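You operate a simulated robot arm through the tools that you are given. There is no shell and no other tool. Be economical: measure what you need, move in short steps, check, and stop when the job is done.

Carry out the task below with a simulated robot arm. There is one attempt and no reset: what you move stays moved.

TASK
Empty the spot cleaner's dirty tank into the blue pail.
Fine: switch off first, lay the stopper on the table, then refit the tank, then its stopper.

It is judged by the outcome, as a careful person would: the job done as asked, and still so three seconds after it is handed in. It fails if anything else is knocked over, pushed out of place, dropped, spilled or broken.

THE ROBOT
A 7-joint arm with a two-finger parallel gripper, fixed in place. Base frame: the origin is at the foot of the arm, x ahead of it, y to its left, z up; the work surface is at about z = 760. Lengths are in mm, angles in degrees, forces in N, time in s.
With the tool pointing down near the work surface it reaches from about 200 to 680 mm from the base axis. Its first joint turns from -66.0 to 66.0 degrees. Payload 2.4 kg.
Tool frame: the origin (TCP) lies between the finger pads and is the grasp point; the fingertips stand 30 mm ahead of it; z points along the fingers, y is the line along which they close. The gripper opens to 94 mm. The fingers are 28 mm wide and 10 mm thick; the gripper's body (50 by 96 mm) begins 55 mm behind the TCP.
Orientation is that of the tool frame in the base frame, as [roll, pitch, yaw] about the fixed x, y, z axes, in that order (R = Rz(yaw) Ry(pitch) Rx(roll)). With the fingers straight down and closing along the base's y, the tool's x points along the base's -x, its y along +y and its z along -z.

THE INTERFACE
- The arm moves only by the tool arm_command. Its argument "increments" is a list of rows, each a list of 7 numbers: the shift along the tool's x, y, z in mm, then the turn, a rotation vector about the tool's x, y, z in degrees, then the gripper command, from -1 (shut) to 1 (fully open), values between in proportion. In form: [[tx, ty, tz, rx, ry, rz, jaw], ...]. A call has 1 to 20 rows; each row shifts and turns the commanded pose from where the row before left it, along the tool's axes as they then stand. A row lasts 0.2 s, in which the tool goes at most 50 mm and 8.6 degrees; a call with a longer step from one row to the next is refused whole, and so is a gripper value outside its range. A pose out of reach is approached as far as the arm can. The call stops where the force on the tool passes 70 N (or 10 N more than at its start, if that is more) or the arm is blocked; 0.2 s more then pass. The fingers move at their own pace (about 153 mm/s each) and stop on an object; they squeeze with about 36 N. The grip force told is the motor's: it shows also when the fingers shut on nothing. Time passes only in rows, and 0.2 s behind the last, so rows that do not move let the fingers close. It gives the time, the measured TCP pose, the force on the tool (base axes), the opening and the grip force at its end, in the units of the frame above (readings bear some noise).
- Cameras (640 x 400 px; columns grow to the right, rows downward): "scene" is fixed at [38.4, 478.6, 1469.7]; the picture's right is [-0.62, -0.78, 0.00], its down [-0.34, 0.27, -0.90] and it looks along [0.71, -0.56, -0.43] (base axes); focal length 331 px, centre (320, 200). "wrist" rides on the gripper at [-37, 0, -58] in the tool frame; the picture's right is [0.00, -1.00, 0.00], its down [0.97, 0.00, -0.24] and it looks along [0.24, 0.00, 0.97] (tool axes); focal length 218 px, centre (320, 200).
- grab_frame(camera): a new picture of that camera. No time passes.
- locate(camera, pixels): for up to 12 pixels [column, row] of the newest picture of that camera ("zoom" is the newest enlarged one), the place [x, y, z] in the base frame of the surface seen there, good to about 2 mm, but the place of the scene camera against the robot may be out by one fixed shift of up to 25 mm in any direction. No time passes.
- close_up(camera, box): a new picture of the part [left, top, right, bottom] of that camera's present view, enlarged. No time passes.
- sign_off(): hands the job in; it is judged then, once.

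Work in short steps. Measure before you move; look again where a grasp or a placing could have gone wrong, and mend it. You have 80 turns and 54 pictures in all, the two below and enlarged ones among them. Open the gripper and draw the arm clear of the work before you hand the job in, unless the task says otherwise; then end with one line.

The tools are called after "Emit:" by a JSON object that holds its "name" and its "arguments". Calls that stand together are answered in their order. arm_command: Moves the arm, as the interface text tells. Its arguments: {"type":"object","properties":{"increments":{"type":"array","items":{"type":"array","items":{"type":"number"}}}},"required":["increments"]} The other tools are called the same way: grab_frame (camera) takes a picture; locate (camera, pixels) gives the place of the surface under pixels of a picture; close_up (camera, box) takes an enlarged picture of a part of a camera's view; sign_off () hands the job in.

At the start:

```text
t: 0.0
tcp_pos: [311.0, 271.6, 1270.6]
tcp_rot: [179.9, 0.0, 179.9]
ft_force: [0.8, 0.5, -0.3]
gripper_width: 93.9
gripper_force: 0.0
```

scene: 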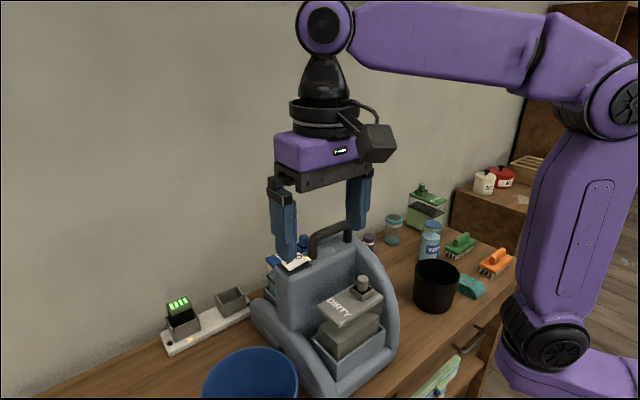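
wrist: 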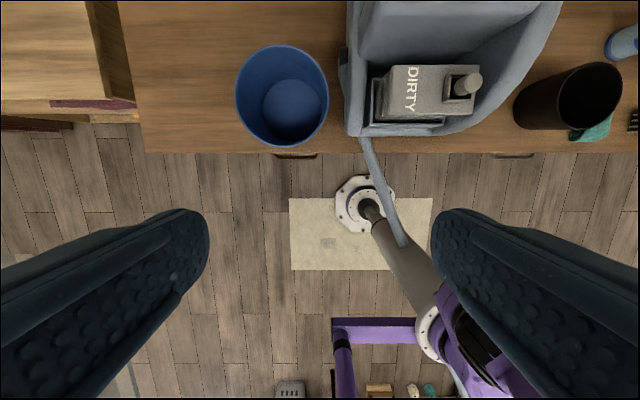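

The pictures show the cleaner with its DIRTY tank, a stopper at scene (362,285), and the blue pail at scene (250,375). I'll enlarge both views to find the switch.

Emit:
{"name": "close_up", "arguments": {"camera": "scene", "box": [240, 210, 420, 400]}}

Emit:
{"name": "close_up", "arguments": {"camera": "wrist", "box": [220, 0, 640, 200]}}

```text
2.11 times, centred on (330, 305) of scene
```

zoom: 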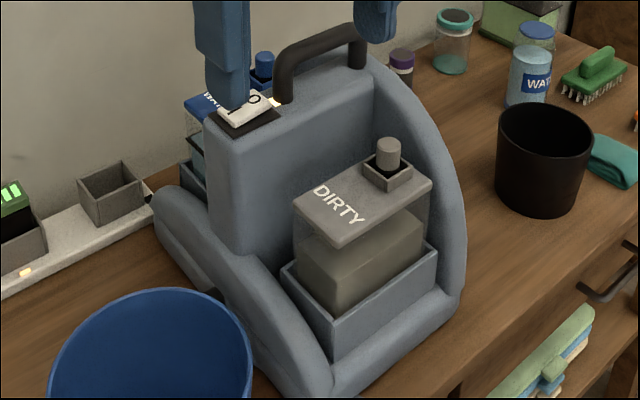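

```text
1.52 times, centred on (430, 100) of wrist
```

zoom: 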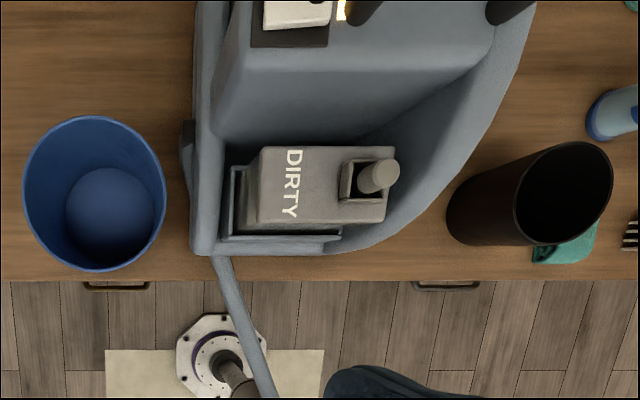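

I'll locate the tank, stopper, pail, and switch in the zoom of the wrist view.

Emit:
{"name": "locate", "arguments": {"camera": "zoom", "pixels": [[252, 155], [252, 220], [385, 150], [382, 220], [380, 178], [345, 178], [350, 225], [240, 230], [95, 117], [95, 266], [165, 190], [24, 190]]}}

Emit:
{"name": "locate", "arguments": {"camera": "wrist", "pixels": [[415, 6], [400, 8], [430, 8], [447, 4], [397, 22], [472, 82], [460, 88], [455, 97], [448, 88], [475, 70], [475, 110], [455, 70]]}}

```text
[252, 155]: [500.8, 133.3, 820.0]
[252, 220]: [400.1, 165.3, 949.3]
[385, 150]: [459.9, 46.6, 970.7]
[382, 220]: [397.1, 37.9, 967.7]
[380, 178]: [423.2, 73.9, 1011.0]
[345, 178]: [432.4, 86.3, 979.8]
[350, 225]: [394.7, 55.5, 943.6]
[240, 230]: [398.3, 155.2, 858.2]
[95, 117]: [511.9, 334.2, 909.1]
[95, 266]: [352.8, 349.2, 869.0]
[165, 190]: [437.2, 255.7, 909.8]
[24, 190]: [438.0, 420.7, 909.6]
```

```text
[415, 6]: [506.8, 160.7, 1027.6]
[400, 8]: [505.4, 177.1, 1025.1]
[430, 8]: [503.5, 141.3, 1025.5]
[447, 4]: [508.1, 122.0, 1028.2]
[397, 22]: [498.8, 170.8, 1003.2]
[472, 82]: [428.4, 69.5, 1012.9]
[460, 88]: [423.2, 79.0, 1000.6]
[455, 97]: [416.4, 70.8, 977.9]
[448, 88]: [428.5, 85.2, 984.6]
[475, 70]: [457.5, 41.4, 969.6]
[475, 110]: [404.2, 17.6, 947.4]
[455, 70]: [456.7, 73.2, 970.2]
```

The switch plate sits near (510,155,1027). I'll move over it for a good look, keeping the height.

Emit:
{"name": "arm_command", "arguments": {"increments": [[-30, -30, 0, 0, 0, 0, 1], [-30, -30, 0, 0, 0, 0, 1], [-30, -30, 0, 0, 0, 0, 1], [-30, -15, 0, 0, 0, 0, 1], [0, 0, 0, 0, 0, 0, 1]]}}

Emit:
{"name": "grab_frame", "arguments": {"camera": "wrist"}}

```text
t: 1.2
tcp_pos: [432.4, 167.2, 1273.1]
tcp_rot: [179.8, 0.0, 179.8]
ft_force: [0.4, 0.0, -0.4]
gripper_width: 93.9
gripper_force: 0.0
```

```text
49 pictures are left
```

wrist: 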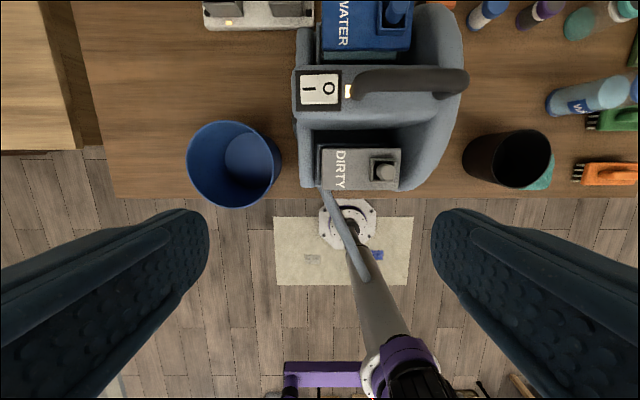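

Emit:
{"name": "close_up", "arguments": {"camera": "wrist", "box": [280, 50, 480, 210]}}

Emit:
{"name": "close_up", "arguments": {"camera": "scene", "box": [250, 215, 400, 310]}}

Emit:
{"name": "locate", "arguments": {"camera": "wrist", "pixels": [[308, 89], [331, 89], [319, 76], [319, 102], [296, 89], [340, 89], [349, 92], [365, 85], [460, 82], [410, 70], [410, 97], [319, 89]]}}

Emit:
{"name": "locate", "arguments": {"camera": "wrist", "pixels": [[319, 147], [319, 187], [399, 150], [398, 188], [382, 171], [370, 160], [396, 182], [392, 171], [360, 170], [350, 190], [234, 125], [234, 205]]}}

```text
2.50 times, centred on (380, 130) of wrist
```

zoom: 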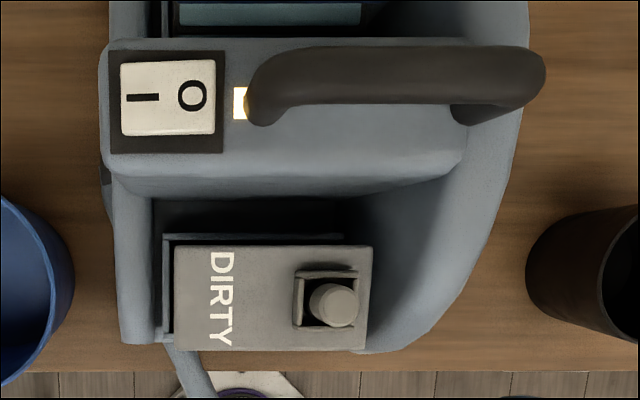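

```text
4.21 times, centred on (325, 262) of scene
```

zoom: 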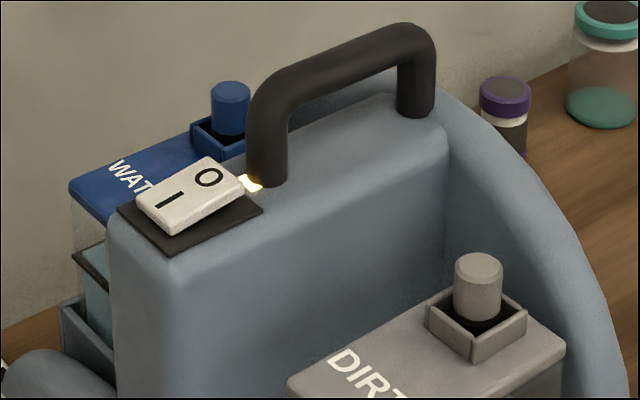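

```text
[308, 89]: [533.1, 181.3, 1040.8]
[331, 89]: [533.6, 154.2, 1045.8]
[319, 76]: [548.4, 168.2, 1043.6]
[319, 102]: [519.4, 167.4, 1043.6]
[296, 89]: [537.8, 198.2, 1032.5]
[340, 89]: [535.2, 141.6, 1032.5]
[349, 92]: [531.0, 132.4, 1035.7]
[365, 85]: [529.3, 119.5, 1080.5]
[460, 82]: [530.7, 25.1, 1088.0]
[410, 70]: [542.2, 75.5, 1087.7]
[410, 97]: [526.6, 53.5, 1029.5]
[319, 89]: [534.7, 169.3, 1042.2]
```

```text
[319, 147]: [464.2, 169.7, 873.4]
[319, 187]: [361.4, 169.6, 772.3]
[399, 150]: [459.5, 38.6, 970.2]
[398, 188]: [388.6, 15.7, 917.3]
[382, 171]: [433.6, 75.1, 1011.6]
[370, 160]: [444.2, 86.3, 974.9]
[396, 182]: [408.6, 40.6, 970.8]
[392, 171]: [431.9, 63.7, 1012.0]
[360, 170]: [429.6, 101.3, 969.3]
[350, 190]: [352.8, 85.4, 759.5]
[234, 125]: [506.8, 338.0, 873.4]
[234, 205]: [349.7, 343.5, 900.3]
```

The rocker's I end (y≈181, z 1041) is down and the O end (y≈154, z 1046) is up, with the lamp lit: it's on. I'll close the fingers and go above the O end.

Emit:
{"name": "arm_command", "arguments": {"increments": [[-40, -5, 0, 0, 0, 0, -1], [-40, -5, 0, 0, 0, 0, -1], [-21.6, -3, 30, 0, 0, 0, -1], [0, 0, 45, 0, 0, 0, -1], [0, 0, 45, 0, 0, 0, -1], [0, 0, 45, 0, 0, 0, -1], [0, 0, 0, 0, 0, 0, -1], [0, 0, 0, 0, 0, 0, -1]]}}

Emit:
{"name": "grab_frame", "arguments": {"camera": "wrist"}}

```text
t: 3.0
tcp_pos: [532.1, 155.5, 1103.9]
tcp_rot: [179.9, 0.0, 179.9]
ft_force: [-0.2, 0.3, 0.1]
gripper_width: 0.0
gripper_force: 33.1
```

```text
46 pictures are left
```

wrist: 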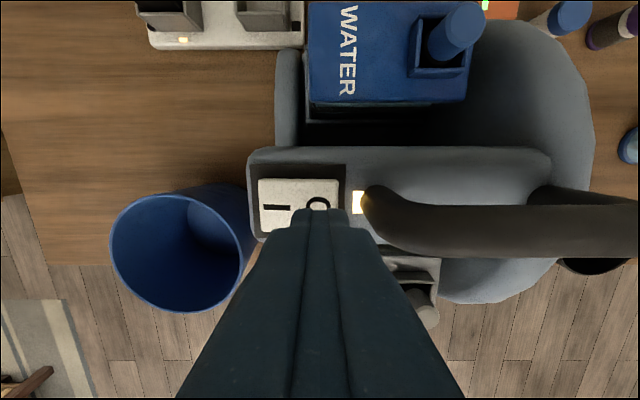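

Fingers line up with the O end and clear the handle. Press down in small steps.

Emit:
{"name": "arm_command", "arguments": {"increments": [[-1, 0, 15, 0, 0, 0, -1], [0, 0, 10, 0, 0, 0, -1], [0, 0, 4, 0, 0, 0, -1], [0, 0, 2, 0, 0, 0, -1], [0, 0, 2, 0, 0, 0, -1]]}}

Emit:
{"name": "close_up", "arguments": {"camera": "wrist", "box": [230, 130, 430, 260]}}

```text
t: 4.2
tcp_pos: [533.1, 153.1, 1072.7]
tcp_rot: [180.0, 0.0, 179.9]
ft_force: [0.3, 0.8, 0.5]
gripper_width: 0.1
gripper_force: 32.7
```

```text
3.08 times, centred on (330, 195) of wrist
```

zoom: 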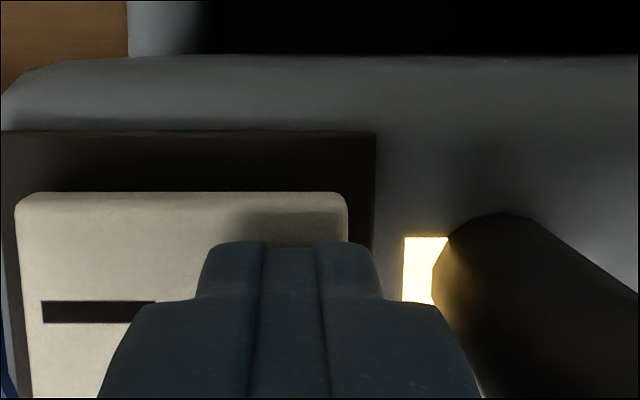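

No contact force yet; press further.

Emit:
{"name": "arm_command", "arguments": {"increments": [[0, 1, 2, 0, 0, 0, -1], [0, 0, 2, 0, 0, 0, -1], [0, 0, 1.5, 0, 0, 0, -1], [0, 0, 0, 0, 0, 0, -1]]}}

Emit:
{"name": "close_up", "arguments": {"camera": "wrist", "box": [230, 130, 430, 260]}}

```text
t: 5.2
tcp_pos: [533.6, 153.6, 1072.8]
tcp_rot: [179.7, 0.6, 179.9]
ft_force: [-6.0, -6.0, 50.2]
gripper_width: 0.2
gripper_force: 33.4
```

```text
3.08 times, centred on (330, 195) of wrist
```

zoom: 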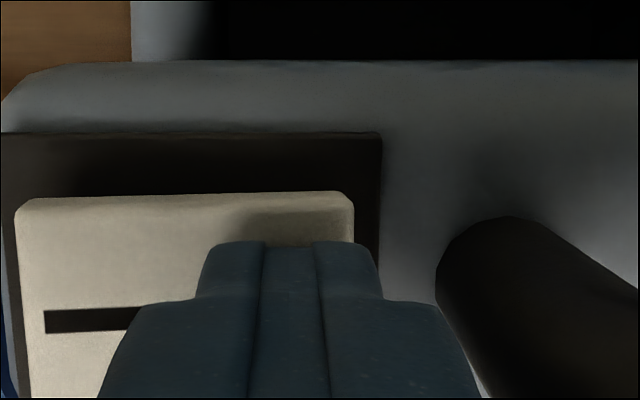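

The lamp is out. Rise and move to view the tank stopper from above.

Emit:
{"name": "arm_command", "arguments": {"increments": [[0, 0, -15, 0, 0, 0, -1], [0, 0, -45, 0, 0, 0, -1], [0, 0, -45, 0, 0, 0, -1], [30, -20, -30, 0, 0, 0, 0], [40, -35, 0, 0, 0, 0, 0], [40, -30, 0, 0, 0, 0, 0], [35, 0, 0, 0, 0, 0, 0], [0, 0, 0, 0, 0, 0, 0]]}}

Emit:
{"name": "grab_frame", "arguments": {"camera": "wrist"}}

```text
refused: row 5 steps farther than a row can; nothing moved
```

```text
43 pictures are left
```

wrist: 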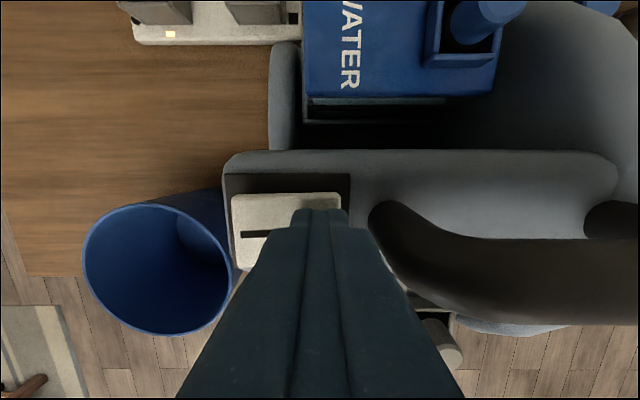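

Emit:
{"name": "arm_command", "arguments": {"increments": [[0, 0, -15, 0, 0, 0, -1], [0, 0, -45, 0, 0, 0, -1], [0, 0, -45, 0, 0, 0, -1], [30, -20, -30, 0, 0, 0, 0], [35, -30, 0, 0, 0, 0, 0], [35, -30, 0, 0, 0, 0, 0], [40, -5, 0, 0, 0, 0, 0], [0, 0, 0, 0, 0, 0, 0]]}}

Emit:
{"name": "grab_frame", "arguments": {"camera": "wrist"}}

```text
t: 7.0
tcp_pos: [392.4, 69.2, 1205.9]
tcp_rot: [179.8, -0.1, 180.0]
ft_force: [0.4, -0.1, 0.2]
gripper_width: 47.1
gripper_force: 0.1
```

```text
42 pictures are left
```

wrist: 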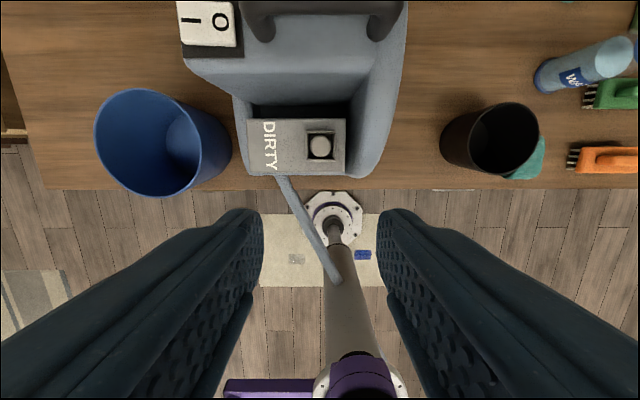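

Emit:
{"name": "close_up", "arguments": {"camera": "wrist", "box": [220, 80, 420, 205]}}

Emit:
{"name": "locate", "arguments": {"camera": "wrist", "pixels": [[320, 136], [320, 156], [310, 146], [330, 146], [320, 146], [306, 133], [334, 133], [306, 160], [334, 160], [250, 121], [345, 121], [345, 174]]}}

Emit:
{"name": "locate", "arguments": {"camera": "wrist", "pixels": [[252, 172], [247, 150], [347, 150], [300, 122], [300, 171], [247, 170], [262, 108], [360, 120], [245, 130], [300, 110], [300, 178], [352, 150]]}}

```text
3.20 times, centred on (320, 142) of wrist
```

zoom: 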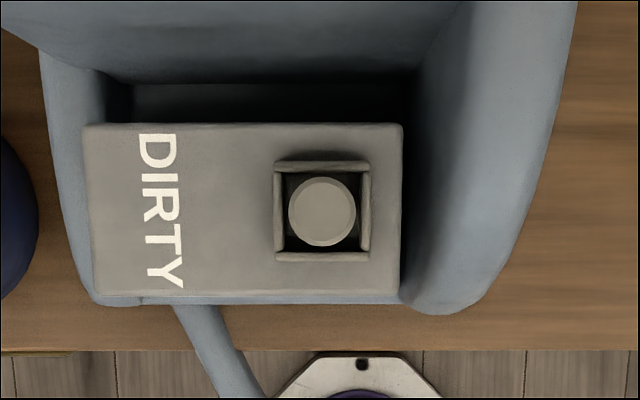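

```text
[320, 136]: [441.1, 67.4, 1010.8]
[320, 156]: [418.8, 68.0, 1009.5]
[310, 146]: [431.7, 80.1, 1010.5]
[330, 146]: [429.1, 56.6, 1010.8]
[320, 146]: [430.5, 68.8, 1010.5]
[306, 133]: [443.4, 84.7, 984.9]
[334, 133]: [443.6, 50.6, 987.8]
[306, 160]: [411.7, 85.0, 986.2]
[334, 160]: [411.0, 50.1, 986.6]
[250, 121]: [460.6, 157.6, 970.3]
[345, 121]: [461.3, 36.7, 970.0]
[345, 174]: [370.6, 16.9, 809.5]
```

```text
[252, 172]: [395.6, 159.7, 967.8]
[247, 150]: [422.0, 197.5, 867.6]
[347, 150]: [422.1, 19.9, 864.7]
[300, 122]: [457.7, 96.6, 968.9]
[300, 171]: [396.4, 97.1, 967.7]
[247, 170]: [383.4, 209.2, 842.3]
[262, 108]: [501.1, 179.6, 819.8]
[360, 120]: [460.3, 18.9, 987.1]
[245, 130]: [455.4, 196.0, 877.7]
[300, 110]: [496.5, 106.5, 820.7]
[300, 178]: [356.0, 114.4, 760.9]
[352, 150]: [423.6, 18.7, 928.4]
```

The stopper is centred at (430,68), 23 mm wide, top z 1011; its collar tops out at z 986. I'll descend with the fingertips just above the collar, then check before gripping.

Emit:
{"name": "arm_command", "arguments": {"increments": [[-37.6, -0.7, 0, 0, 0, 0, 0], [0, 0, 45, 0, 0, 0, 0], [0, 0, 45, 0, 0, 0, 0], [0, 0, 45, 0, 0, 0, 0], [0, 0, 30, 0, 0, 0, 0], [0, 0, 20, 0, 0, 0, 0], [0, 0, 0, 0, 0, 0, 0]]}}

Emit:
{"name": "grab_frame", "arguments": {"camera": "wrist"}}

Emit:
{"name": "close_up", "arguments": {"camera": "scene", "box": [270, 190, 430, 390]}}

```text
t: 8.6
tcp_pos: [429.0, 72.1, 1018.8]
tcp_rot: [179.9, 0.0, 179.9]
ft_force: [-0.5, -0.3, -0.3]
gripper_width: 46.9
gripper_force: 0.1
```

```text
40 pictures are left
```

wrist: 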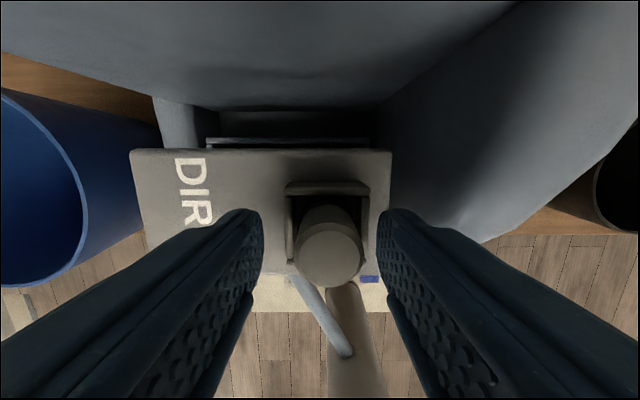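

```text
2.00 times, centred on (350, 290) of scene
```

zoom: 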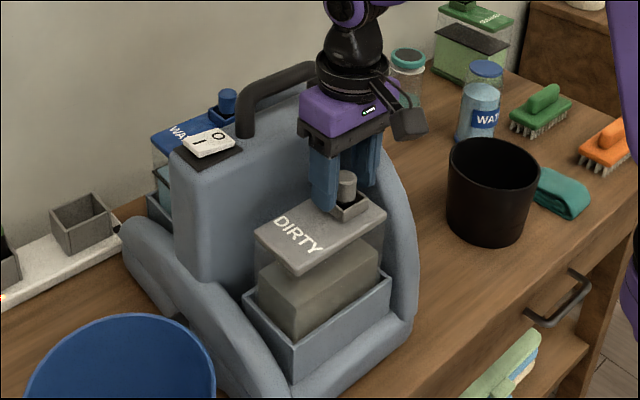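

Stopper sits about 4 mm to the -y side. I'll recentre, close, and lift 90 mm straight up; also measure the tray from the scene view.

Emit:
{"name": "locate", "arguments": {"camera": "zoom", "pixels": [[347, 173], [258, 232], [293, 272], [385, 215], [245, 295], [290, 345], [392, 282], [270, 285], [300, 335], [380, 270], [265, 265], [360, 180]]}}

Emit:
{"name": "arm_command", "arguments": {"increments": [[0, -3.5, 0, 0, 0, 0, 0], [0, 0, 0, 0, 0, 0, -1], [0, 0, 0, 0, 0, 0, -1], [0, 0, 0, 0, 0, 0, -1], [0, 0, -10, 0, 0, 0, -1], [0, 0, -20, 0, 0, 0, -1], [0, 0, -30, 0, 0, 0, -1], [0, 0, -30, 0, 0, 0, -1], [0, 0, 0, 0, 0, 0, -1]]}}

Emit:
{"name": "grab_frame", "arguments": {"camera": "wrist"}}

Emit:
{"name": "grab_frame", "arguments": {"camera": "scene"}}

```text
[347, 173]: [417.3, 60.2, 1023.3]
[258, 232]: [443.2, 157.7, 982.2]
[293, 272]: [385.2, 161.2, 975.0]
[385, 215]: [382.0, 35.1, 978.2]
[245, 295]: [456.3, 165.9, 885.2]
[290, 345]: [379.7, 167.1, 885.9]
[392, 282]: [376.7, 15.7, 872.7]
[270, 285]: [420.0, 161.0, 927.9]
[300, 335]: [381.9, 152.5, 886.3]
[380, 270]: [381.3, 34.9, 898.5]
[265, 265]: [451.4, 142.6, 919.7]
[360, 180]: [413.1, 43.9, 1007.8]
```

```text
t: 10.6
tcp_pos: [432.7, 66.0, 1110.2]
tcp_rot: [180.0, 0.0, 179.9]
ft_force: [0.3, 0.2, 0.5]
gripper_width: 22.6
gripper_force: 36.5
```

```text
38 pictures are left
```

wrist: 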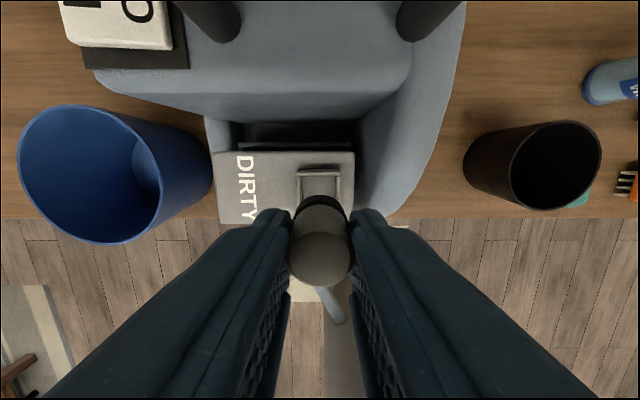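

```text
37 pictures are left
```

scene: 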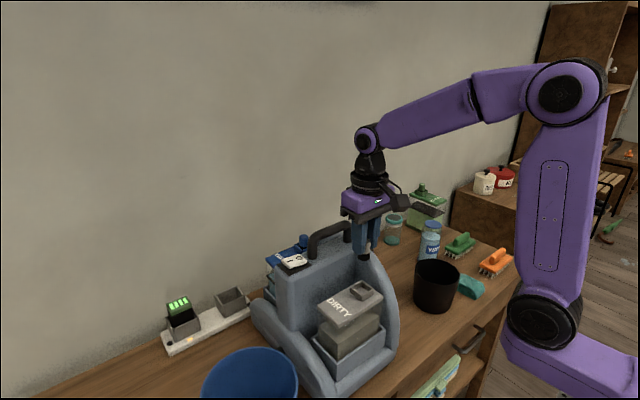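

The stopper is out (22.6 mm in hand). Now to find a free table spot behind/left of the pail.

Emit:
{"name": "locate", "arguments": {"camera": "scene", "pixels": [[225, 338], [170, 370], [120, 385], [175, 354], [215, 335], [252, 310], [262, 330], [250, 348], [204, 385], [244, 330], [365, 259], [195, 360]]}}

Emit:
{"name": "close_up", "arguments": {"camera": "scene", "box": [340, 220, 400, 270]}}

```text
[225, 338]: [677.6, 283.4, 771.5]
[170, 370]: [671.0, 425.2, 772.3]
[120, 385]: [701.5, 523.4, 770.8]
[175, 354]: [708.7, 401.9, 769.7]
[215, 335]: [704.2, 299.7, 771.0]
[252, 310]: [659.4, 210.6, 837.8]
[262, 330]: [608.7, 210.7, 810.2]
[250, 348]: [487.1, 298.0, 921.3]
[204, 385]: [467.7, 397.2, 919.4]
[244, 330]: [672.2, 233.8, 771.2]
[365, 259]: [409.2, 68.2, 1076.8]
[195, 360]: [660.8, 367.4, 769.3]
```

```text
8.00 times, centred on (370, 245) of scene
```

zoom: 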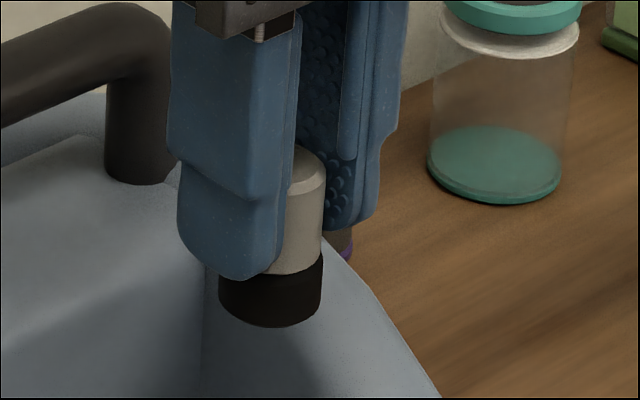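

The stopper is a straight cylinder with a flat plug base about 45 mm below the TCP, so it can stand upright. I'll carry it over the pail side to the free spot around (580,290), then look.

Emit:
{"name": "arm_command", "arguments": {"increments": [[0, 40, 0, 0, 0, 0, -1], [0, 45, 0, 0, 0, 0, -1], [0, 45, 0, 0, 0, 0, -1], [0, 45, 0, 0, 0, 0, -1], [0, 45, 0, 0, 0, 0, -1], [-40, 4, 0, 0, 0, 0, -1], [-40, 0, 0, 0, 0, 0, -1], [-40, 0, 0, 0, 0, 0, -1], [-27, 0, 0, 0, 0, 0, -1], [0, 0, 45, 0, 0, 0, -1], [0, 0, 45, 0, 0, 0, -1], [0, 0, 0, 0, 0, 0, -1]]}}

Emit:
{"name": "grab_frame", "arguments": {"camera": "wrist"}}

Emit:
{"name": "grab_frame", "arguments": {"camera": "scene"}}

```text
t: 13.2
tcp_pos: [571.8, 289.3, 1016.2]
tcp_rot: [179.8, 0.0, 179.9]
ft_force: [0.8, 0.2, 0.5]
gripper_width: 22.5
gripper_force: 36.6
```

```text
35 pictures are left
```

wrist: 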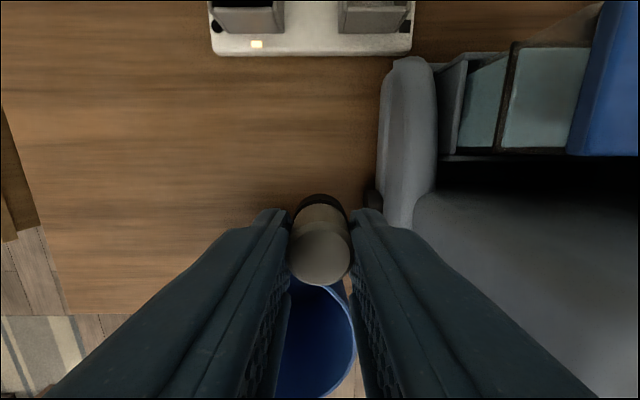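

```text
34 pictures are left
```

scene: 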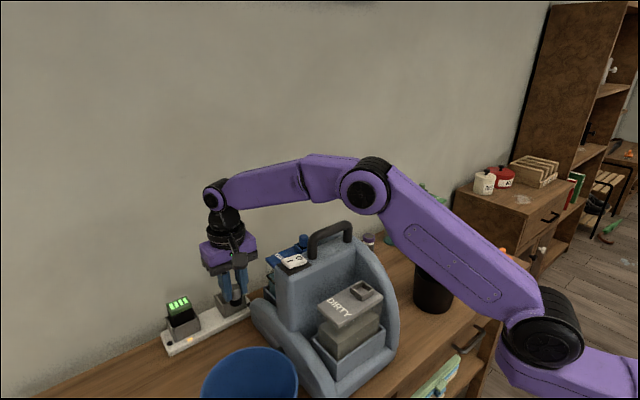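

Position (572,289) is clear of the pail, strip and cleaner. Descend most of the way.

Emit:
{"name": "arm_command", "arguments": {"increments": [[-4, 0, 45, 0, 0, 0, -1], [0, 0, 45, 0, 0, 0, -1], [0, 0, 45, 0, 0, 0, -1], [0, 0, 35, 0, 0, 0, -1], [0, 0, 15, 0, 0, 0, -1], [0, 0, 0, 0, 0, 0, -1]]}}

Emit:
{"name": "grab_frame", "arguments": {"camera": "wrist"}}

```text
t: 14.6
tcp_pos: [579.8, 290.5, 832.9]
tcp_rot: [179.9, 0.0, 179.9]
ft_force: [-0.1, 0.7, -1.1]
gripper_width: 22.4
gripper_force: 36.3
```

```text
33 pictures are left
```

wrist: 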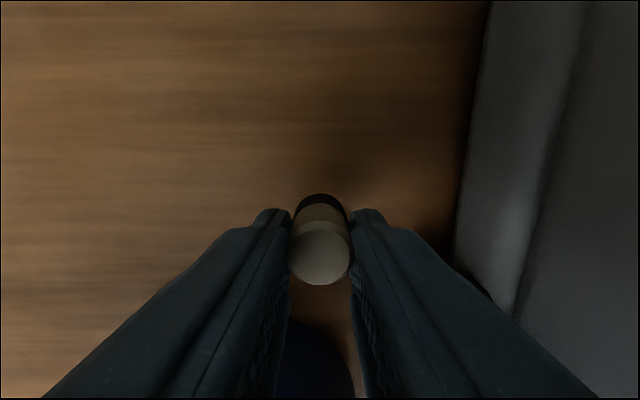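

Lower slowly until contact (expected near TCP z≈806).

Emit:
{"name": "arm_command", "arguments": {"increments": [[0, 0, 15, 0, 0, 0, -1], [0, 0, 6, 0, 0, 0, -1], [0, 0, 3, 0, 0, 0, -1], [0, 0, 0, 0, 0, 0, -1]]}}

```text
t: 15.6
tcp_pos: [580.7, 290.3, 809.3]
tcp_rot: [179.7, 0.2, 179.9]
ft_force: [-3.5, 0.0, 10.9]
gripper_width: 22.6
gripper_force: 36.5
```

Contact is felt (11 N up). Release gently and rise.

Emit:
{"name": "arm_command", "arguments": {"increments": [[0, 0, -0.5, 0, 0, 0, -0.4], [0, 0, 0, 0, 0, 0, 0], [0, 0, 0, 0, 0, 0, 0], [0, 0, -15, 0, 0, 0, 0], [0, 0, -30, 0, 0, 0, 0], [0, 0, -45, 0, 0, 0, 0], [0, 0, -45, 0, 0, 0, 0], [0, 0, -45, 0, 0, 0, 0], [0, 0, -45, 0, 0, 0, 0], [0, 0, -45, 0, 0, 0, 0], [0, 0, -30, 0, 0, 0, 0], [0, 0, 0, 0, 0, 0, 0]]}}

Emit:
{"name": "grab_frame", "arguments": {"camera": "wrist"}}

```text
t: 18.2
tcp_pos: [585.5, 287.1, 1110.2]
tcp_rot: [179.9, 0.0, 179.8]
ft_force: [0.3, -0.4, 0.5]
gripper_width: 46.9
gripper_force: 0.0
```

```text
32 pictures are left
```

wrist: 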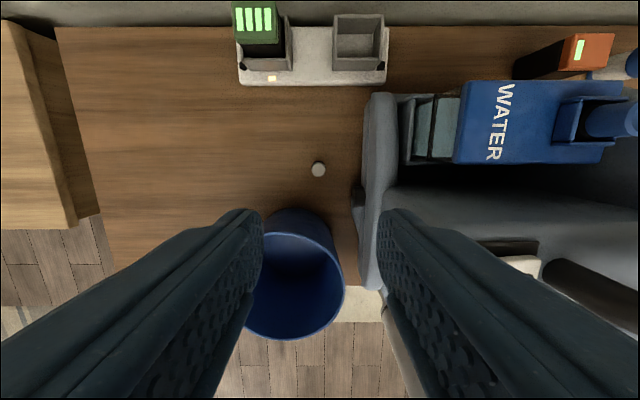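

Stopper stands upright on the table. Locate it, then move above the tank and turn the tool so the fingers close along base x.

Emit:
{"name": "locate", "arguments": {"camera": "wrist", "pixels": [[318, 169], [318, 164], [318, 175], [312, 169], [325, 169]]}}

Emit:
{"name": "arm_command", "arguments": {"increments": [[45, 0, 0, 0, 0, 0, 1], [45, 0, 0, 0, 0, 0, 1], [45, 0, 0, 0, 0, 0, 1], [21, 0, 0, 0, 0, 0, 1], [0, -45, 0, 0, 0, 0, 1], [0, -45, 0, 0, 0, 0, 1], [0, -45, 0, 0, 0, 0, 1], [0, -45, 0, 0, 0, 0, 1], [0, -7, -30, 0, 0, 0, 1], [0, 0, 0, 0, 0, -8, 1], [0, 0, 0, 0, 0, -8, 1], [0, 0, 0, 0, 0, -8, 1], [0, 0, 0, 0, 0, -8, 1], [0, 0, 0, 0, 0, -8, 1], [0, 0, 0, 0, 0, -8, 1], [0, 0, 0, 0, 0, 0, 1]]}}

```text
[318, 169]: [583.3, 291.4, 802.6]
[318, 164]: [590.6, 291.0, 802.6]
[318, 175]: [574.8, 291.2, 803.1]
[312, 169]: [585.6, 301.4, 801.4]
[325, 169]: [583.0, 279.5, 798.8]
```

```text
t: 21.6
tcp_pos: [426.1, 102.2, 1139.6]
tcp_rot: [179.9, 0.1, -132.1]
ft_force: [-0.2, -0.2, 1.1]
gripper_width: 93.9
gripper_force: 0.1
```

Turning works (yaw −132 toward −90). Finish the turn and look.

Emit:
{"name": "arm_command", "arguments": {"increments": [[0, 0, 0, 0, 0, -8.4, 1], [0, 0, 0, 0, 0, -8.4, 1], [0, 0, 0, 0, 0, -8.4, 1], [0, 0, 0, 0, 0, -8.4, 1], [0, 0, 0, 0, 0, -8.5, 1], [0, 0, 0, 0, 0, 0, 1]]}}

Emit:
{"name": "grab_frame", "arguments": {"camera": "wrist"}}

Emit:
{"name": "close_up", "arguments": {"camera": "scene", "box": [270, 210, 430, 390]}}

```text
t: 23.0
tcp_pos: [427.0, 103.6, 1139.2]
tcp_rot: [-179.9, 0.1, -89.9]
ft_force: [-0.3, -0.3, 0.3]
gripper_width: 94.0
gripper_force: 0.0
```

```text
31 pictures are left
```

wrist: 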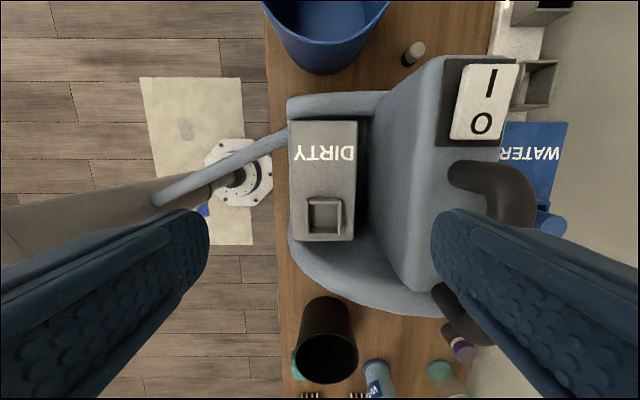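

```text
2.22 times, centred on (350, 300) of scene
```

zoom: 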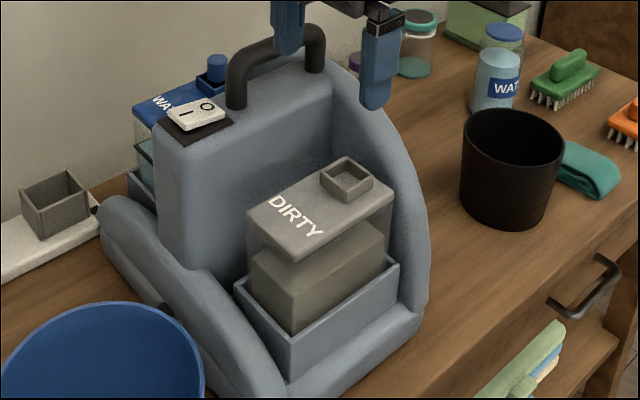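

Check the body wall's clearance behind the tank, where the far finger and palm must fit.

Emit:
{"name": "locate", "arguments": {"camera": "wrist", "pixels": [[370, 180], [375, 180], [385, 180], [400, 180], [420, 180], [362, 180], [400, 120], [400, 230], [365, 230], [292, 180], [355, 180], [440, 180]]}}

Emit:
{"name": "locate", "arguments": {"camera": "wrist", "pixels": [[290, 122], [356, 122], [292, 240], [354, 240], [306, 199], [342, 199], [307, 234], [341, 234], [287, 200], [283, 150], [360, 122], [288, 110]]}}

```text
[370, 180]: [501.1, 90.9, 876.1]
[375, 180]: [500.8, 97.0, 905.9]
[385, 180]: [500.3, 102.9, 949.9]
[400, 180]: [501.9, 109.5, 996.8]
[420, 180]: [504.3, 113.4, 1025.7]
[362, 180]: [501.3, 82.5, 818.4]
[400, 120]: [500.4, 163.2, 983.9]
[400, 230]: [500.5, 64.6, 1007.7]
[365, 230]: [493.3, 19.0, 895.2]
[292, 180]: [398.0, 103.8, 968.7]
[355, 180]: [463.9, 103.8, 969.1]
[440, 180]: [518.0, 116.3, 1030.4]
```

```text
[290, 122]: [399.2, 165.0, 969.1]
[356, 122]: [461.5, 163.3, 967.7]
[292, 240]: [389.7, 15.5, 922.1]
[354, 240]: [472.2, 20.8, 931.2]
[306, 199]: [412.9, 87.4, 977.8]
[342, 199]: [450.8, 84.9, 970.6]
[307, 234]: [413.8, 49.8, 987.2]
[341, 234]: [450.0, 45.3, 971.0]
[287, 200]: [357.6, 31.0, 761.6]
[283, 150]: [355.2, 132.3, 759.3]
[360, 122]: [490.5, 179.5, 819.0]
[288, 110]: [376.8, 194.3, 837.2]
```

The wall is at x 501 and the tank spans x 397–463, so fingers fit. Descend to z≈936 (palm just above the collar, tips above the tray rim at ~873).

Emit:
{"name": "arm_command", "arguments": {"increments": [[1.6, -3, 0, 0, 0, 0, 0.75], [0, 0, 45, 0, 0, 0, 0.75], [0, 0, 45, 0, 0, 0, 0.75], [0, 0, 40, 0, 0, 0, 0.75], [0, 0, 25, 0, 0, 0, 0.75], [0, 0, 20, 0, 0, 0, 0.75], [0, 0, 0, 0, 0, 0, 0.75]]}}

Emit:
{"name": "grab_frame", "arguments": {"camera": "wrist"}}

Emit:
{"name": "close_up", "arguments": {"camera": "scene", "box": [270, 190, 430, 390]}}

```text
t: 24.6
tcp_pos: [429.7, 100.7, 963.5]
tcp_rot: [179.9, 0.0, -90.0]
ft_force: [-0.5, -0.2, 0.8]
gripper_width: 82.3
gripper_force: 0.2
```

```text
29 pictures are left
```

wrist: 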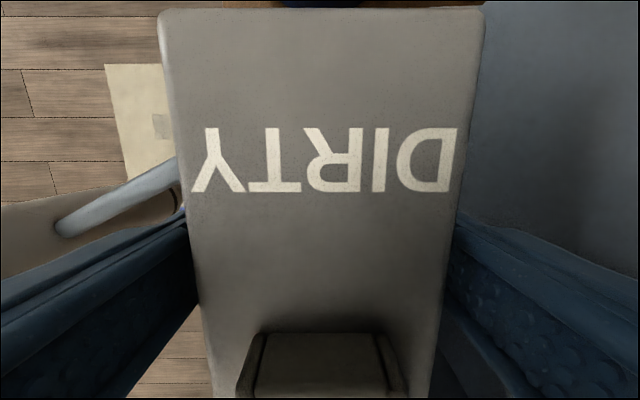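

```text
2.00 times, centred on (350, 290) of scene
```

zoom: 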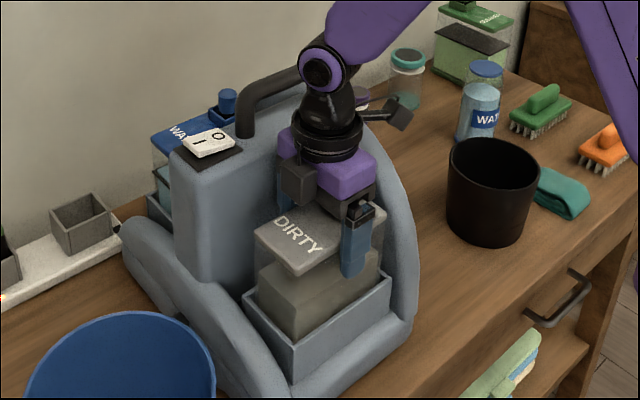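

Both fingers straddle the tank. Descend 27 mm more, close and check.

Emit:
{"name": "arm_command", "arguments": {"increments": [[0, 0, 15, 0, 0, 0, 0.75], [0, 0, 12, 0, 0, 0, 0.75], [0, 0, 0, 0, 0, 0, 0.75], [0, 0, 0, 0, 0, 0, -1], [0, 0, 0, 0, 0, 0, -1], [0, 0, 0, 0, 0, 0, -1]]}}

```text
t: 26.0
tcp_pos: [429.1, 99.7, 936.3]
tcp_rot: [-180.0, 0.1, -90.0]
ft_force: [1.7, -0.2, -0.3]
gripper_width: 74.0
gripper_force: 35.6
```

Gripped at 74 mm with full force. Lift slowly and check it.

Emit:
{"name": "arm_command", "arguments": {"increments": [[0, 0, -5, 0, 0, 0, -1], [0, 0, -10, 0, 0, 0, -1], [0, 0, -15, 0, 0, 0, -1], [0, 0, 0, 0, 0, 0, -1]]}}

Emit:
{"name": "close_up", "arguments": {"camera": "scene", "box": [270, 190, 430, 390]}}

```text
t: 27.0
tcp_pos: [429.1, 101.8, 966.4]
tcp_rot: [-180.0, 0.1, -90.1]
ft_force: [0.8, -0.6, -4.9]
gripper_width: 74.3
gripper_force: 36.0
```

```text
2.00 times, centred on (350, 290) of scene
```

zoom: 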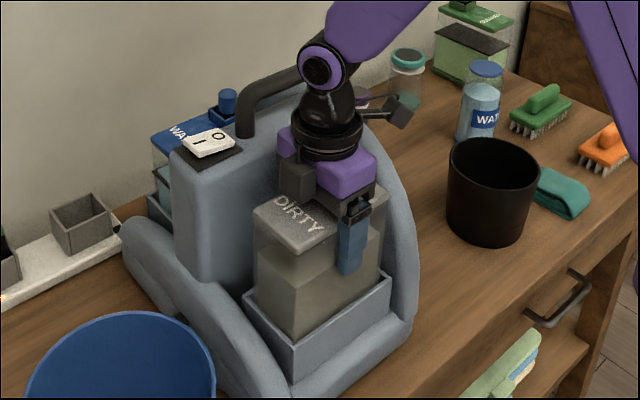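

The tank lifts freely (~5 N). Raise it well clear, carry it level over the pail, then turn it so its opening faces the base.

Emit:
{"name": "arm_command", "arguments": {"increments": [[0, 0, -25, 0, 0, 0, -1], [0, 0, -30, 0, 0, 0, -1], [0, 0, -30, 0, 0, 0, -1], [0, 0, -30, 0, 0, 0, -1], [0, 0, -29, 0, 0, 0, -1], [-20, 0, 0, 0, 0, 0, -1], [-33, 0, 0, 0, 0, 0, -1], [-33, 0, 0, 0, 0, 0, -1], [-33, 0, 0, 0, 0, 0, -1], [-33, 0, 0, 0, 0, 0, -1], [-33, 0, 0, 0, 0, 0, -1], [-33, 0, 0, 0, 0, 0, -1], [-30, 0, 0, 0, 0, 0, -1], [-18, 0, 0, 0, 0, 0, -1], [0, -25, 0, 0, 0, 0, -1], [0, -20, 0, 0, 0, 0, -1], [0, 0, 0, 0, 0, 0, -1]]}}

Emit:
{"name": "arm_command", "arguments": {"increments": [[0, 0, 0, 0, 0, 4, -1], [0, 0, 0, 0, 0, 6, -1], [0, 0, 0, 0, 0, 6, -1], [0, 0, 0, 0, 0, 6, -1], [0, 0, 0, 0, 0, 6, -1], [0, 0, 0, 0, 0, 6, -1], [0, 0, 0, 0, 0, 6, -1], [0, 0, 0, 0, 0, 6, -1], [0, 0, 0, 0, 0, 6.2, -1], [0, 0, 0, 0, 0, 0, -1]]}}

Emit:
{"name": "grab_frame", "arguments": {"camera": "scene"}}

```text
t: 30.6
tcp_pos: [473.0, 366.7, 1111.6]
tcp_rot: [179.9, 0.0, -90.0]
ft_force: [0.8, 0.4, -4.0]
gripper_width: 74.0
gripper_force: 36.0
```

```text
t: 32.8
tcp_pos: [474.5, 367.6, 1112.4]
tcp_rot: [179.9, -0.1, -142.2]
ft_force: [0.6, -0.1, -3.6]
gripper_width: 73.9
gripper_force: 36.2
```

```text
26 pictures are left
```

scene: 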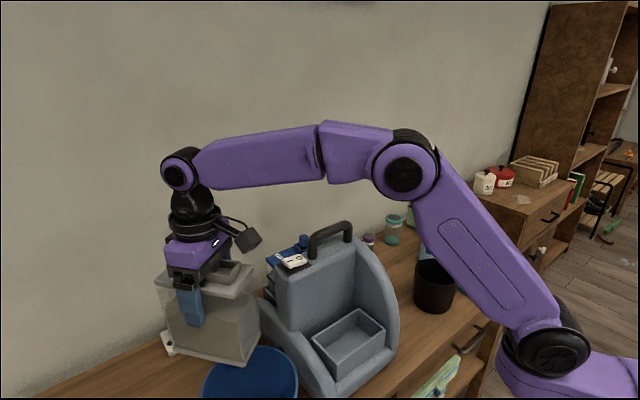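

There's a dark box on a stalk on the base side of the hand; I need to see its size before tilting, since it will come underneath.

Emit:
{"name": "close_up", "arguments": {"camera": "scene", "box": [130, 140, 310, 380]}}

Emit:
{"name": "locate", "arguments": {"camera": "scene", "pixels": [[246, 238], [254, 237], [246, 248], [225, 225], [212, 242], [178, 174], [190, 205], [192, 230], [222, 268], [245, 290]]}}

```text
1.67 times, centred on (220, 260) of scene
```

zoom: 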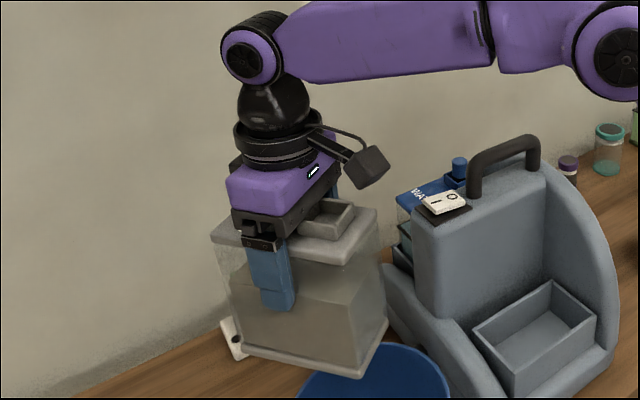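

```text
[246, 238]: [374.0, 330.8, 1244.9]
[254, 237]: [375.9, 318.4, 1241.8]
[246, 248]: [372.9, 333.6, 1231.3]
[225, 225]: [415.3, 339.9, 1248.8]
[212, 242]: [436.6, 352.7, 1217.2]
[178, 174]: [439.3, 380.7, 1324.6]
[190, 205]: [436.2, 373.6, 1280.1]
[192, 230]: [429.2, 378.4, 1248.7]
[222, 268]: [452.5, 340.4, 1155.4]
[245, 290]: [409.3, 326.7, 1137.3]
```

The box sits at about tool x +90, z −120, so it would be under the stream if I tip straight toward it. I'll turn back to yaw ≈ −73 so the tank pours over its long-side corner and the stream passes beside the box, and set the TCP so the opening ends up over the pail.

Emit:
{"name": "arm_command", "arguments": {"increments": [[0, 0, 0, 0, 0, -5, -1], [0, 0, 0, 0, 0, -7, -1], [0, 0, 0, 0, 0, -7, -1], [0, 0, 0, 0, 0, -7, -1], [0, 0, 0, 0, 0, -7, -1], [0, 0, 0, 0, 0, -7, -1], [0, 0, 0, 0, 0, -7, -1], [0, 0, 0, 0, 0, -7, -1], [0, 0, 0, 0, 0, -7, -1], [0, 0, 0, 0, 0, -8, -1], [-18, -1.3, 30, 0, 0, 0, -1], [-16.7, -1.4, 32, 0, 0, 0, -1], [0, 0, 0, 0, 0, 0, -1]]}}

Emit:
{"name": "grab_frame", "arguments": {"camera": "scene"}}

```text
t: 35.6
tcp_pos: [467.3, 402.5, 1050.4]
tcp_rot: [180.0, 0.1, -73.0]
ft_force: [-0.6, -0.6, -5.8]
gripper_width: 73.9
gripper_force: 35.7
```

```text
24 pictures are left
```

scene: 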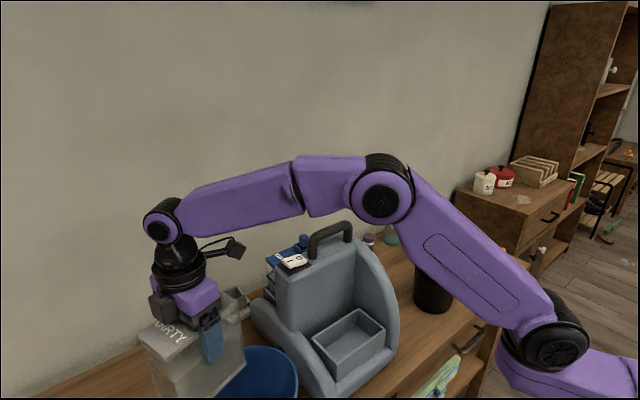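

Pose as intended. Tilt the first 40° about the fixed horizontal axis.

Emit:
{"name": "arm_command", "arguments": {"increments": [[0, 0, 0, 2.8, -1.07, 0, -1], [0, 0, 0, 4.67, -1.79, 0, -1], [0, 0, 0, 4.67, -1.79, 0, -1], [0, 0, 0, 4.67, -1.79, 0, -1], [0, 0, 0, 4.67, -1.79, 0, -1], [0, 0, 0, 4.67, -1.79, 0, -1], [0, 0, 0, 4.67, -1.79, 0, -1], [0, 0, 0, 4.67, -1.79, 0, -1], [0, 0, 0, 0, 0, 0, -1]]}}

Emit:
{"name": "grab_frame", "arguments": {"camera": "scene"}}

Emit:
{"name": "grab_frame", "arguments": {"camera": "wrist"}}

```text
t: 37.6
tcp_pos: [466.2, 401.3, 1050.0]
tcp_rot: [-143.8, 12.9, -69.0]
ft_force: [0.2, -0.2, -3.2]
gripper_width: 74.4
gripper_force: 35.8
```

```text
23 pictures are left
```

scene: 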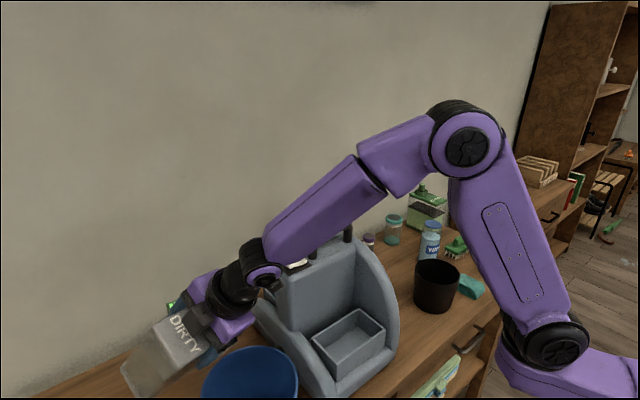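

```text
22 pictures are left
```

wrist: 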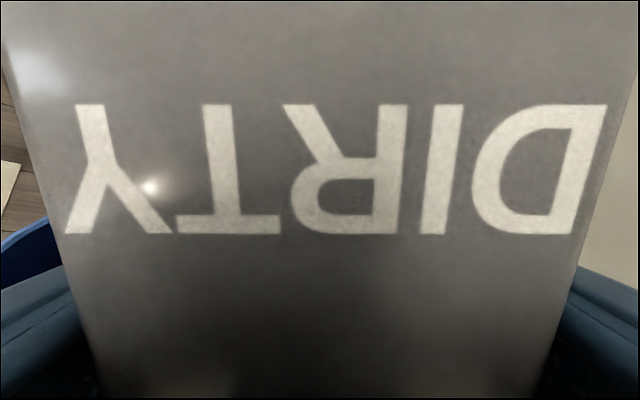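

Arm and tank are clear; the tank is intact. Continue slowly to about 68°.

Emit:
{"name": "arm_command", "arguments": {"increments": [[0, 0, 0, 2.8, -1.07, 0, -1], [0, 0, 0, 2.8, -1.07, 0, -1], [0, 0, 0, 2.8, -1.07, 0, -1], [0, 0, 0, 2.8, -1.07, 0, -1], [0, 0, 0, 2.8, -1.07, 0, -1], [0, 0, 0, 2.8, -1.07, 0, -1], [0, 0, 0, 2.8, -1.07, 0, -1], [0, 0, 0, 2.8, -1.07, 0, -1], [0, 0, 0, 2.8, -1.07, 0, -1], [0, 0, 0, 2.8, -1.07, 0, -1], [0, 0, 0, 0, 0, 0, -1]]}}

Emit:
{"name": "close_up", "arguments": {"camera": "scene", "box": [100, 220, 340, 400]}}

```text
t: 40.0
tcp_pos: [470.2, 407.3, 1048.2]
tcp_rot: [-117.1, 19.4, -61.2]
ft_force: [0.2, -0.2, -4.4]
gripper_width: 74.3
gripper_force: 35.9
out of reach, approached as far as the arm can: row 2, 3
```

```text
2.22 times, centred on (220, 310) of scene
```

zoom: 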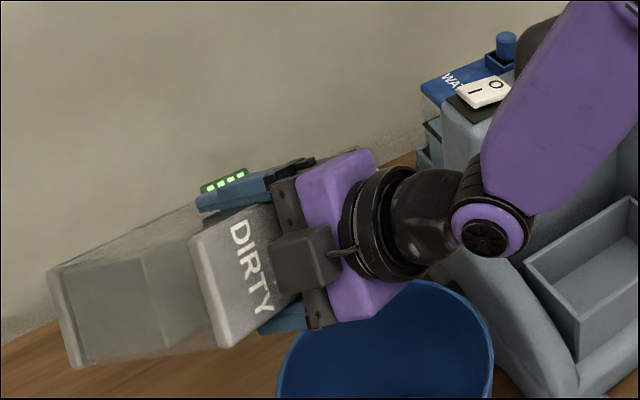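

The tank is at about 68°, not yet pouring. The wrist joint at zoom (485,235) appears near the cleaner, so I'll check depths before going on.

Emit:
{"name": "locate", "arguments": {"camera": "zoom", "pixels": [[485, 235], [485, 255], [520, 240], [330, 320], [470, 290], [450, 350], [530, 210], [600, 140], [480, 350], [400, 280], [70, 360], [140, 350]]}}

```text
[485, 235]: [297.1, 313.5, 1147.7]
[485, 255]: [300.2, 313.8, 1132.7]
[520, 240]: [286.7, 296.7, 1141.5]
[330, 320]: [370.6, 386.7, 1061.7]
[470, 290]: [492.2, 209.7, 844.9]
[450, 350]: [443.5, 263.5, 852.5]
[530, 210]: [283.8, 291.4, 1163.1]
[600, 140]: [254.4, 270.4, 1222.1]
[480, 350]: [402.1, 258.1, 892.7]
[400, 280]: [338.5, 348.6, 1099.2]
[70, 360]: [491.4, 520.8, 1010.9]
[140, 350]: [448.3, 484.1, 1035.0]
```

The wrist is well clear of the cleaner, and the opening computes to (450,352), about 20 mm beyond the pail centre (435,338), as intended. Continue to ~90°.

Emit:
{"name": "arm_command", "arguments": {"increments": [[0, 0, 0, 2.8, -1.07, 0, -1], [0, 0, 0, 2.8, -1.07, 0, -1], [0, 0, 0, 2.8, -1.07, 0, -1], [0, 0, 0, 2.8, -1.07, 0, -1], [0, 0, 0, 2.8, -1.07, 0, -1], [0, 0, 0, 2.8, -1.07, 0, -1], [0, 0, 0, 2.8, -1.07, 0, -1], [0, 0, 0, 2.8, -1.07, 0, -1], [0, 0, 0, 0, 0, 0, -1]]}}

Emit:
{"name": "close_up", "arguments": {"camera": "scene", "box": [100, 220, 340, 400]}}

```text
t: 42.0
tcp_pos: [471.6, 408.8, 1049.9]
tcp_rot: [-91.5, 21.6, -52.4]
ft_force: [-0.3, 0.6, -2.7]
gripper_width: 74.3
gripper_force: 35.7
```

```text
2.22 times, centred on (220, 310) of scene
```

zoom: 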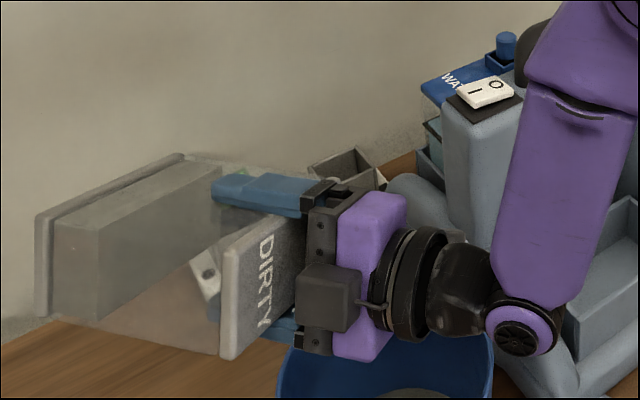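

It's pouring: grey liquid shows in the pail and the slab in the tank shrinks. Wait here, then raise 50 mm before tilting further.

Emit:
{"name": "arm_command", "arguments": {"increments": [[0, 0, 0, 0, 0, 0, -1], [0, 0, 0, 0, 0, 0, -1], [0, 0, 0, 0, 0, 0, -1], [0, 0, 0, 0, 0, 0, -1], [0, 0, 0, 0, 0, 0, -1], [0, 0, 0, 0, 0, 0, -1], [0, 0, 0, 0, 0, 0, -1], [0, 0, 0, 0, 0, 0, -1], [-6.1, -15.5, -0.4, 0, 0, 0, -1], [-6.1, -15.5, -0.4, 0, 0, 0, -1], [-6.1, -15.5, -0.4, 0, 0, 0, -1], [0, 0, 0, 0, 0, 0, -1]]}}

Emit:
{"name": "arm_command", "arguments": {"increments": [[0, 0, 0, 2.8, -1.07, 0, -1], [0, 0, 0, 2.8, -1.07, 0, -1], [0, 0, 0, 2.8, -1.07, 0, -1], [0, 0, 0, 2.8, -1.07, 0, -1], [0, 0, 0, 2.8, -1.07, 0, -1], [0, 0, 0, 2.8, -1.07, 0, -1], [0, 0, 0, 2.8, -1.07, 0, -1], [0, 0, 0, 0, 0, 0, -1], [0, 0, 0, 0, 0, 0, -1]]}}

Emit:
{"name": "grab_frame", "arguments": {"camera": "scene"}}

```text
t: 44.6
tcp_pos: [473.0, 409.5, 1097.8]
tcp_rot: [-91.6, 21.5, -52.4]
ft_force: [0.3, 0.3, -2.4]
gripper_width: 74.3
gripper_force: 35.9
```

```text
t: 46.6
tcp_pos: [470.1, 409.1, 1099.1]
tcp_rot: [-69.2, 20.4, -44.6]
ft_force: [0.2, -0.5, -1.6]
gripper_width: 74.2
gripper_force: 35.7
```

```text
19 pictures are left
```

scene: 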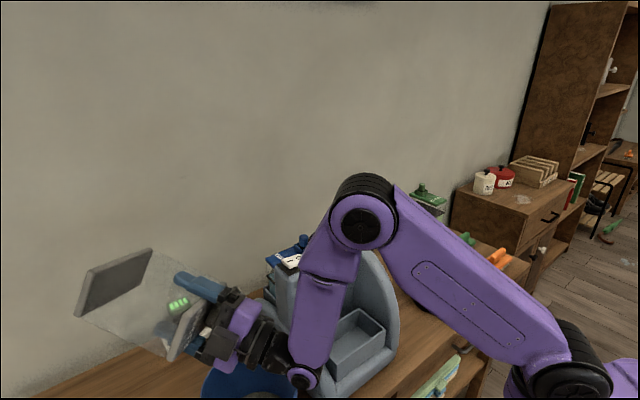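

The tank looks almost drained at ~109°. Check the tank and the forearm's clearance from the cleaner.

Emit:
{"name": "close_up", "arguments": {"camera": "scene", "box": [60, 230, 330, 400]}}

Emit:
{"name": "locate", "arguments": {"camera": "scene", "pixels": [[303, 378], [320, 300], [330, 320], [345, 270], [362, 225], [300, 330], [285, 385], [220, 350], [240, 370]]}}

```text
2.35 times, centred on (195, 315) of scene
```

zoom: 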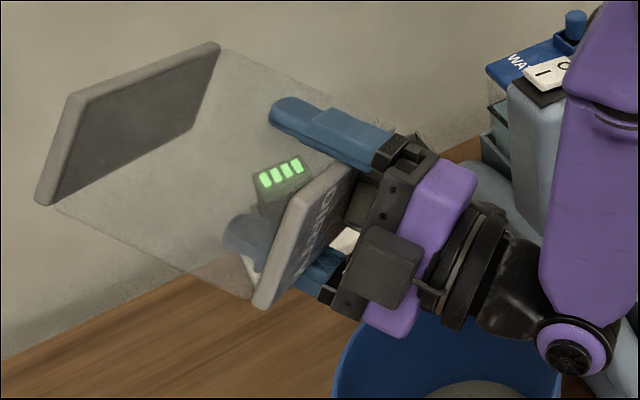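

```text
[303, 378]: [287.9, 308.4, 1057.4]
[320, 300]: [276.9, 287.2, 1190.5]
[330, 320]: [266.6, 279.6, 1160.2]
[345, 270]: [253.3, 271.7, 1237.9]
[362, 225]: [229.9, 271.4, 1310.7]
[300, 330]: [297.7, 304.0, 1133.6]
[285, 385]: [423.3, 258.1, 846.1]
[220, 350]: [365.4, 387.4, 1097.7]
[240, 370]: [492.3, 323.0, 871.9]
```

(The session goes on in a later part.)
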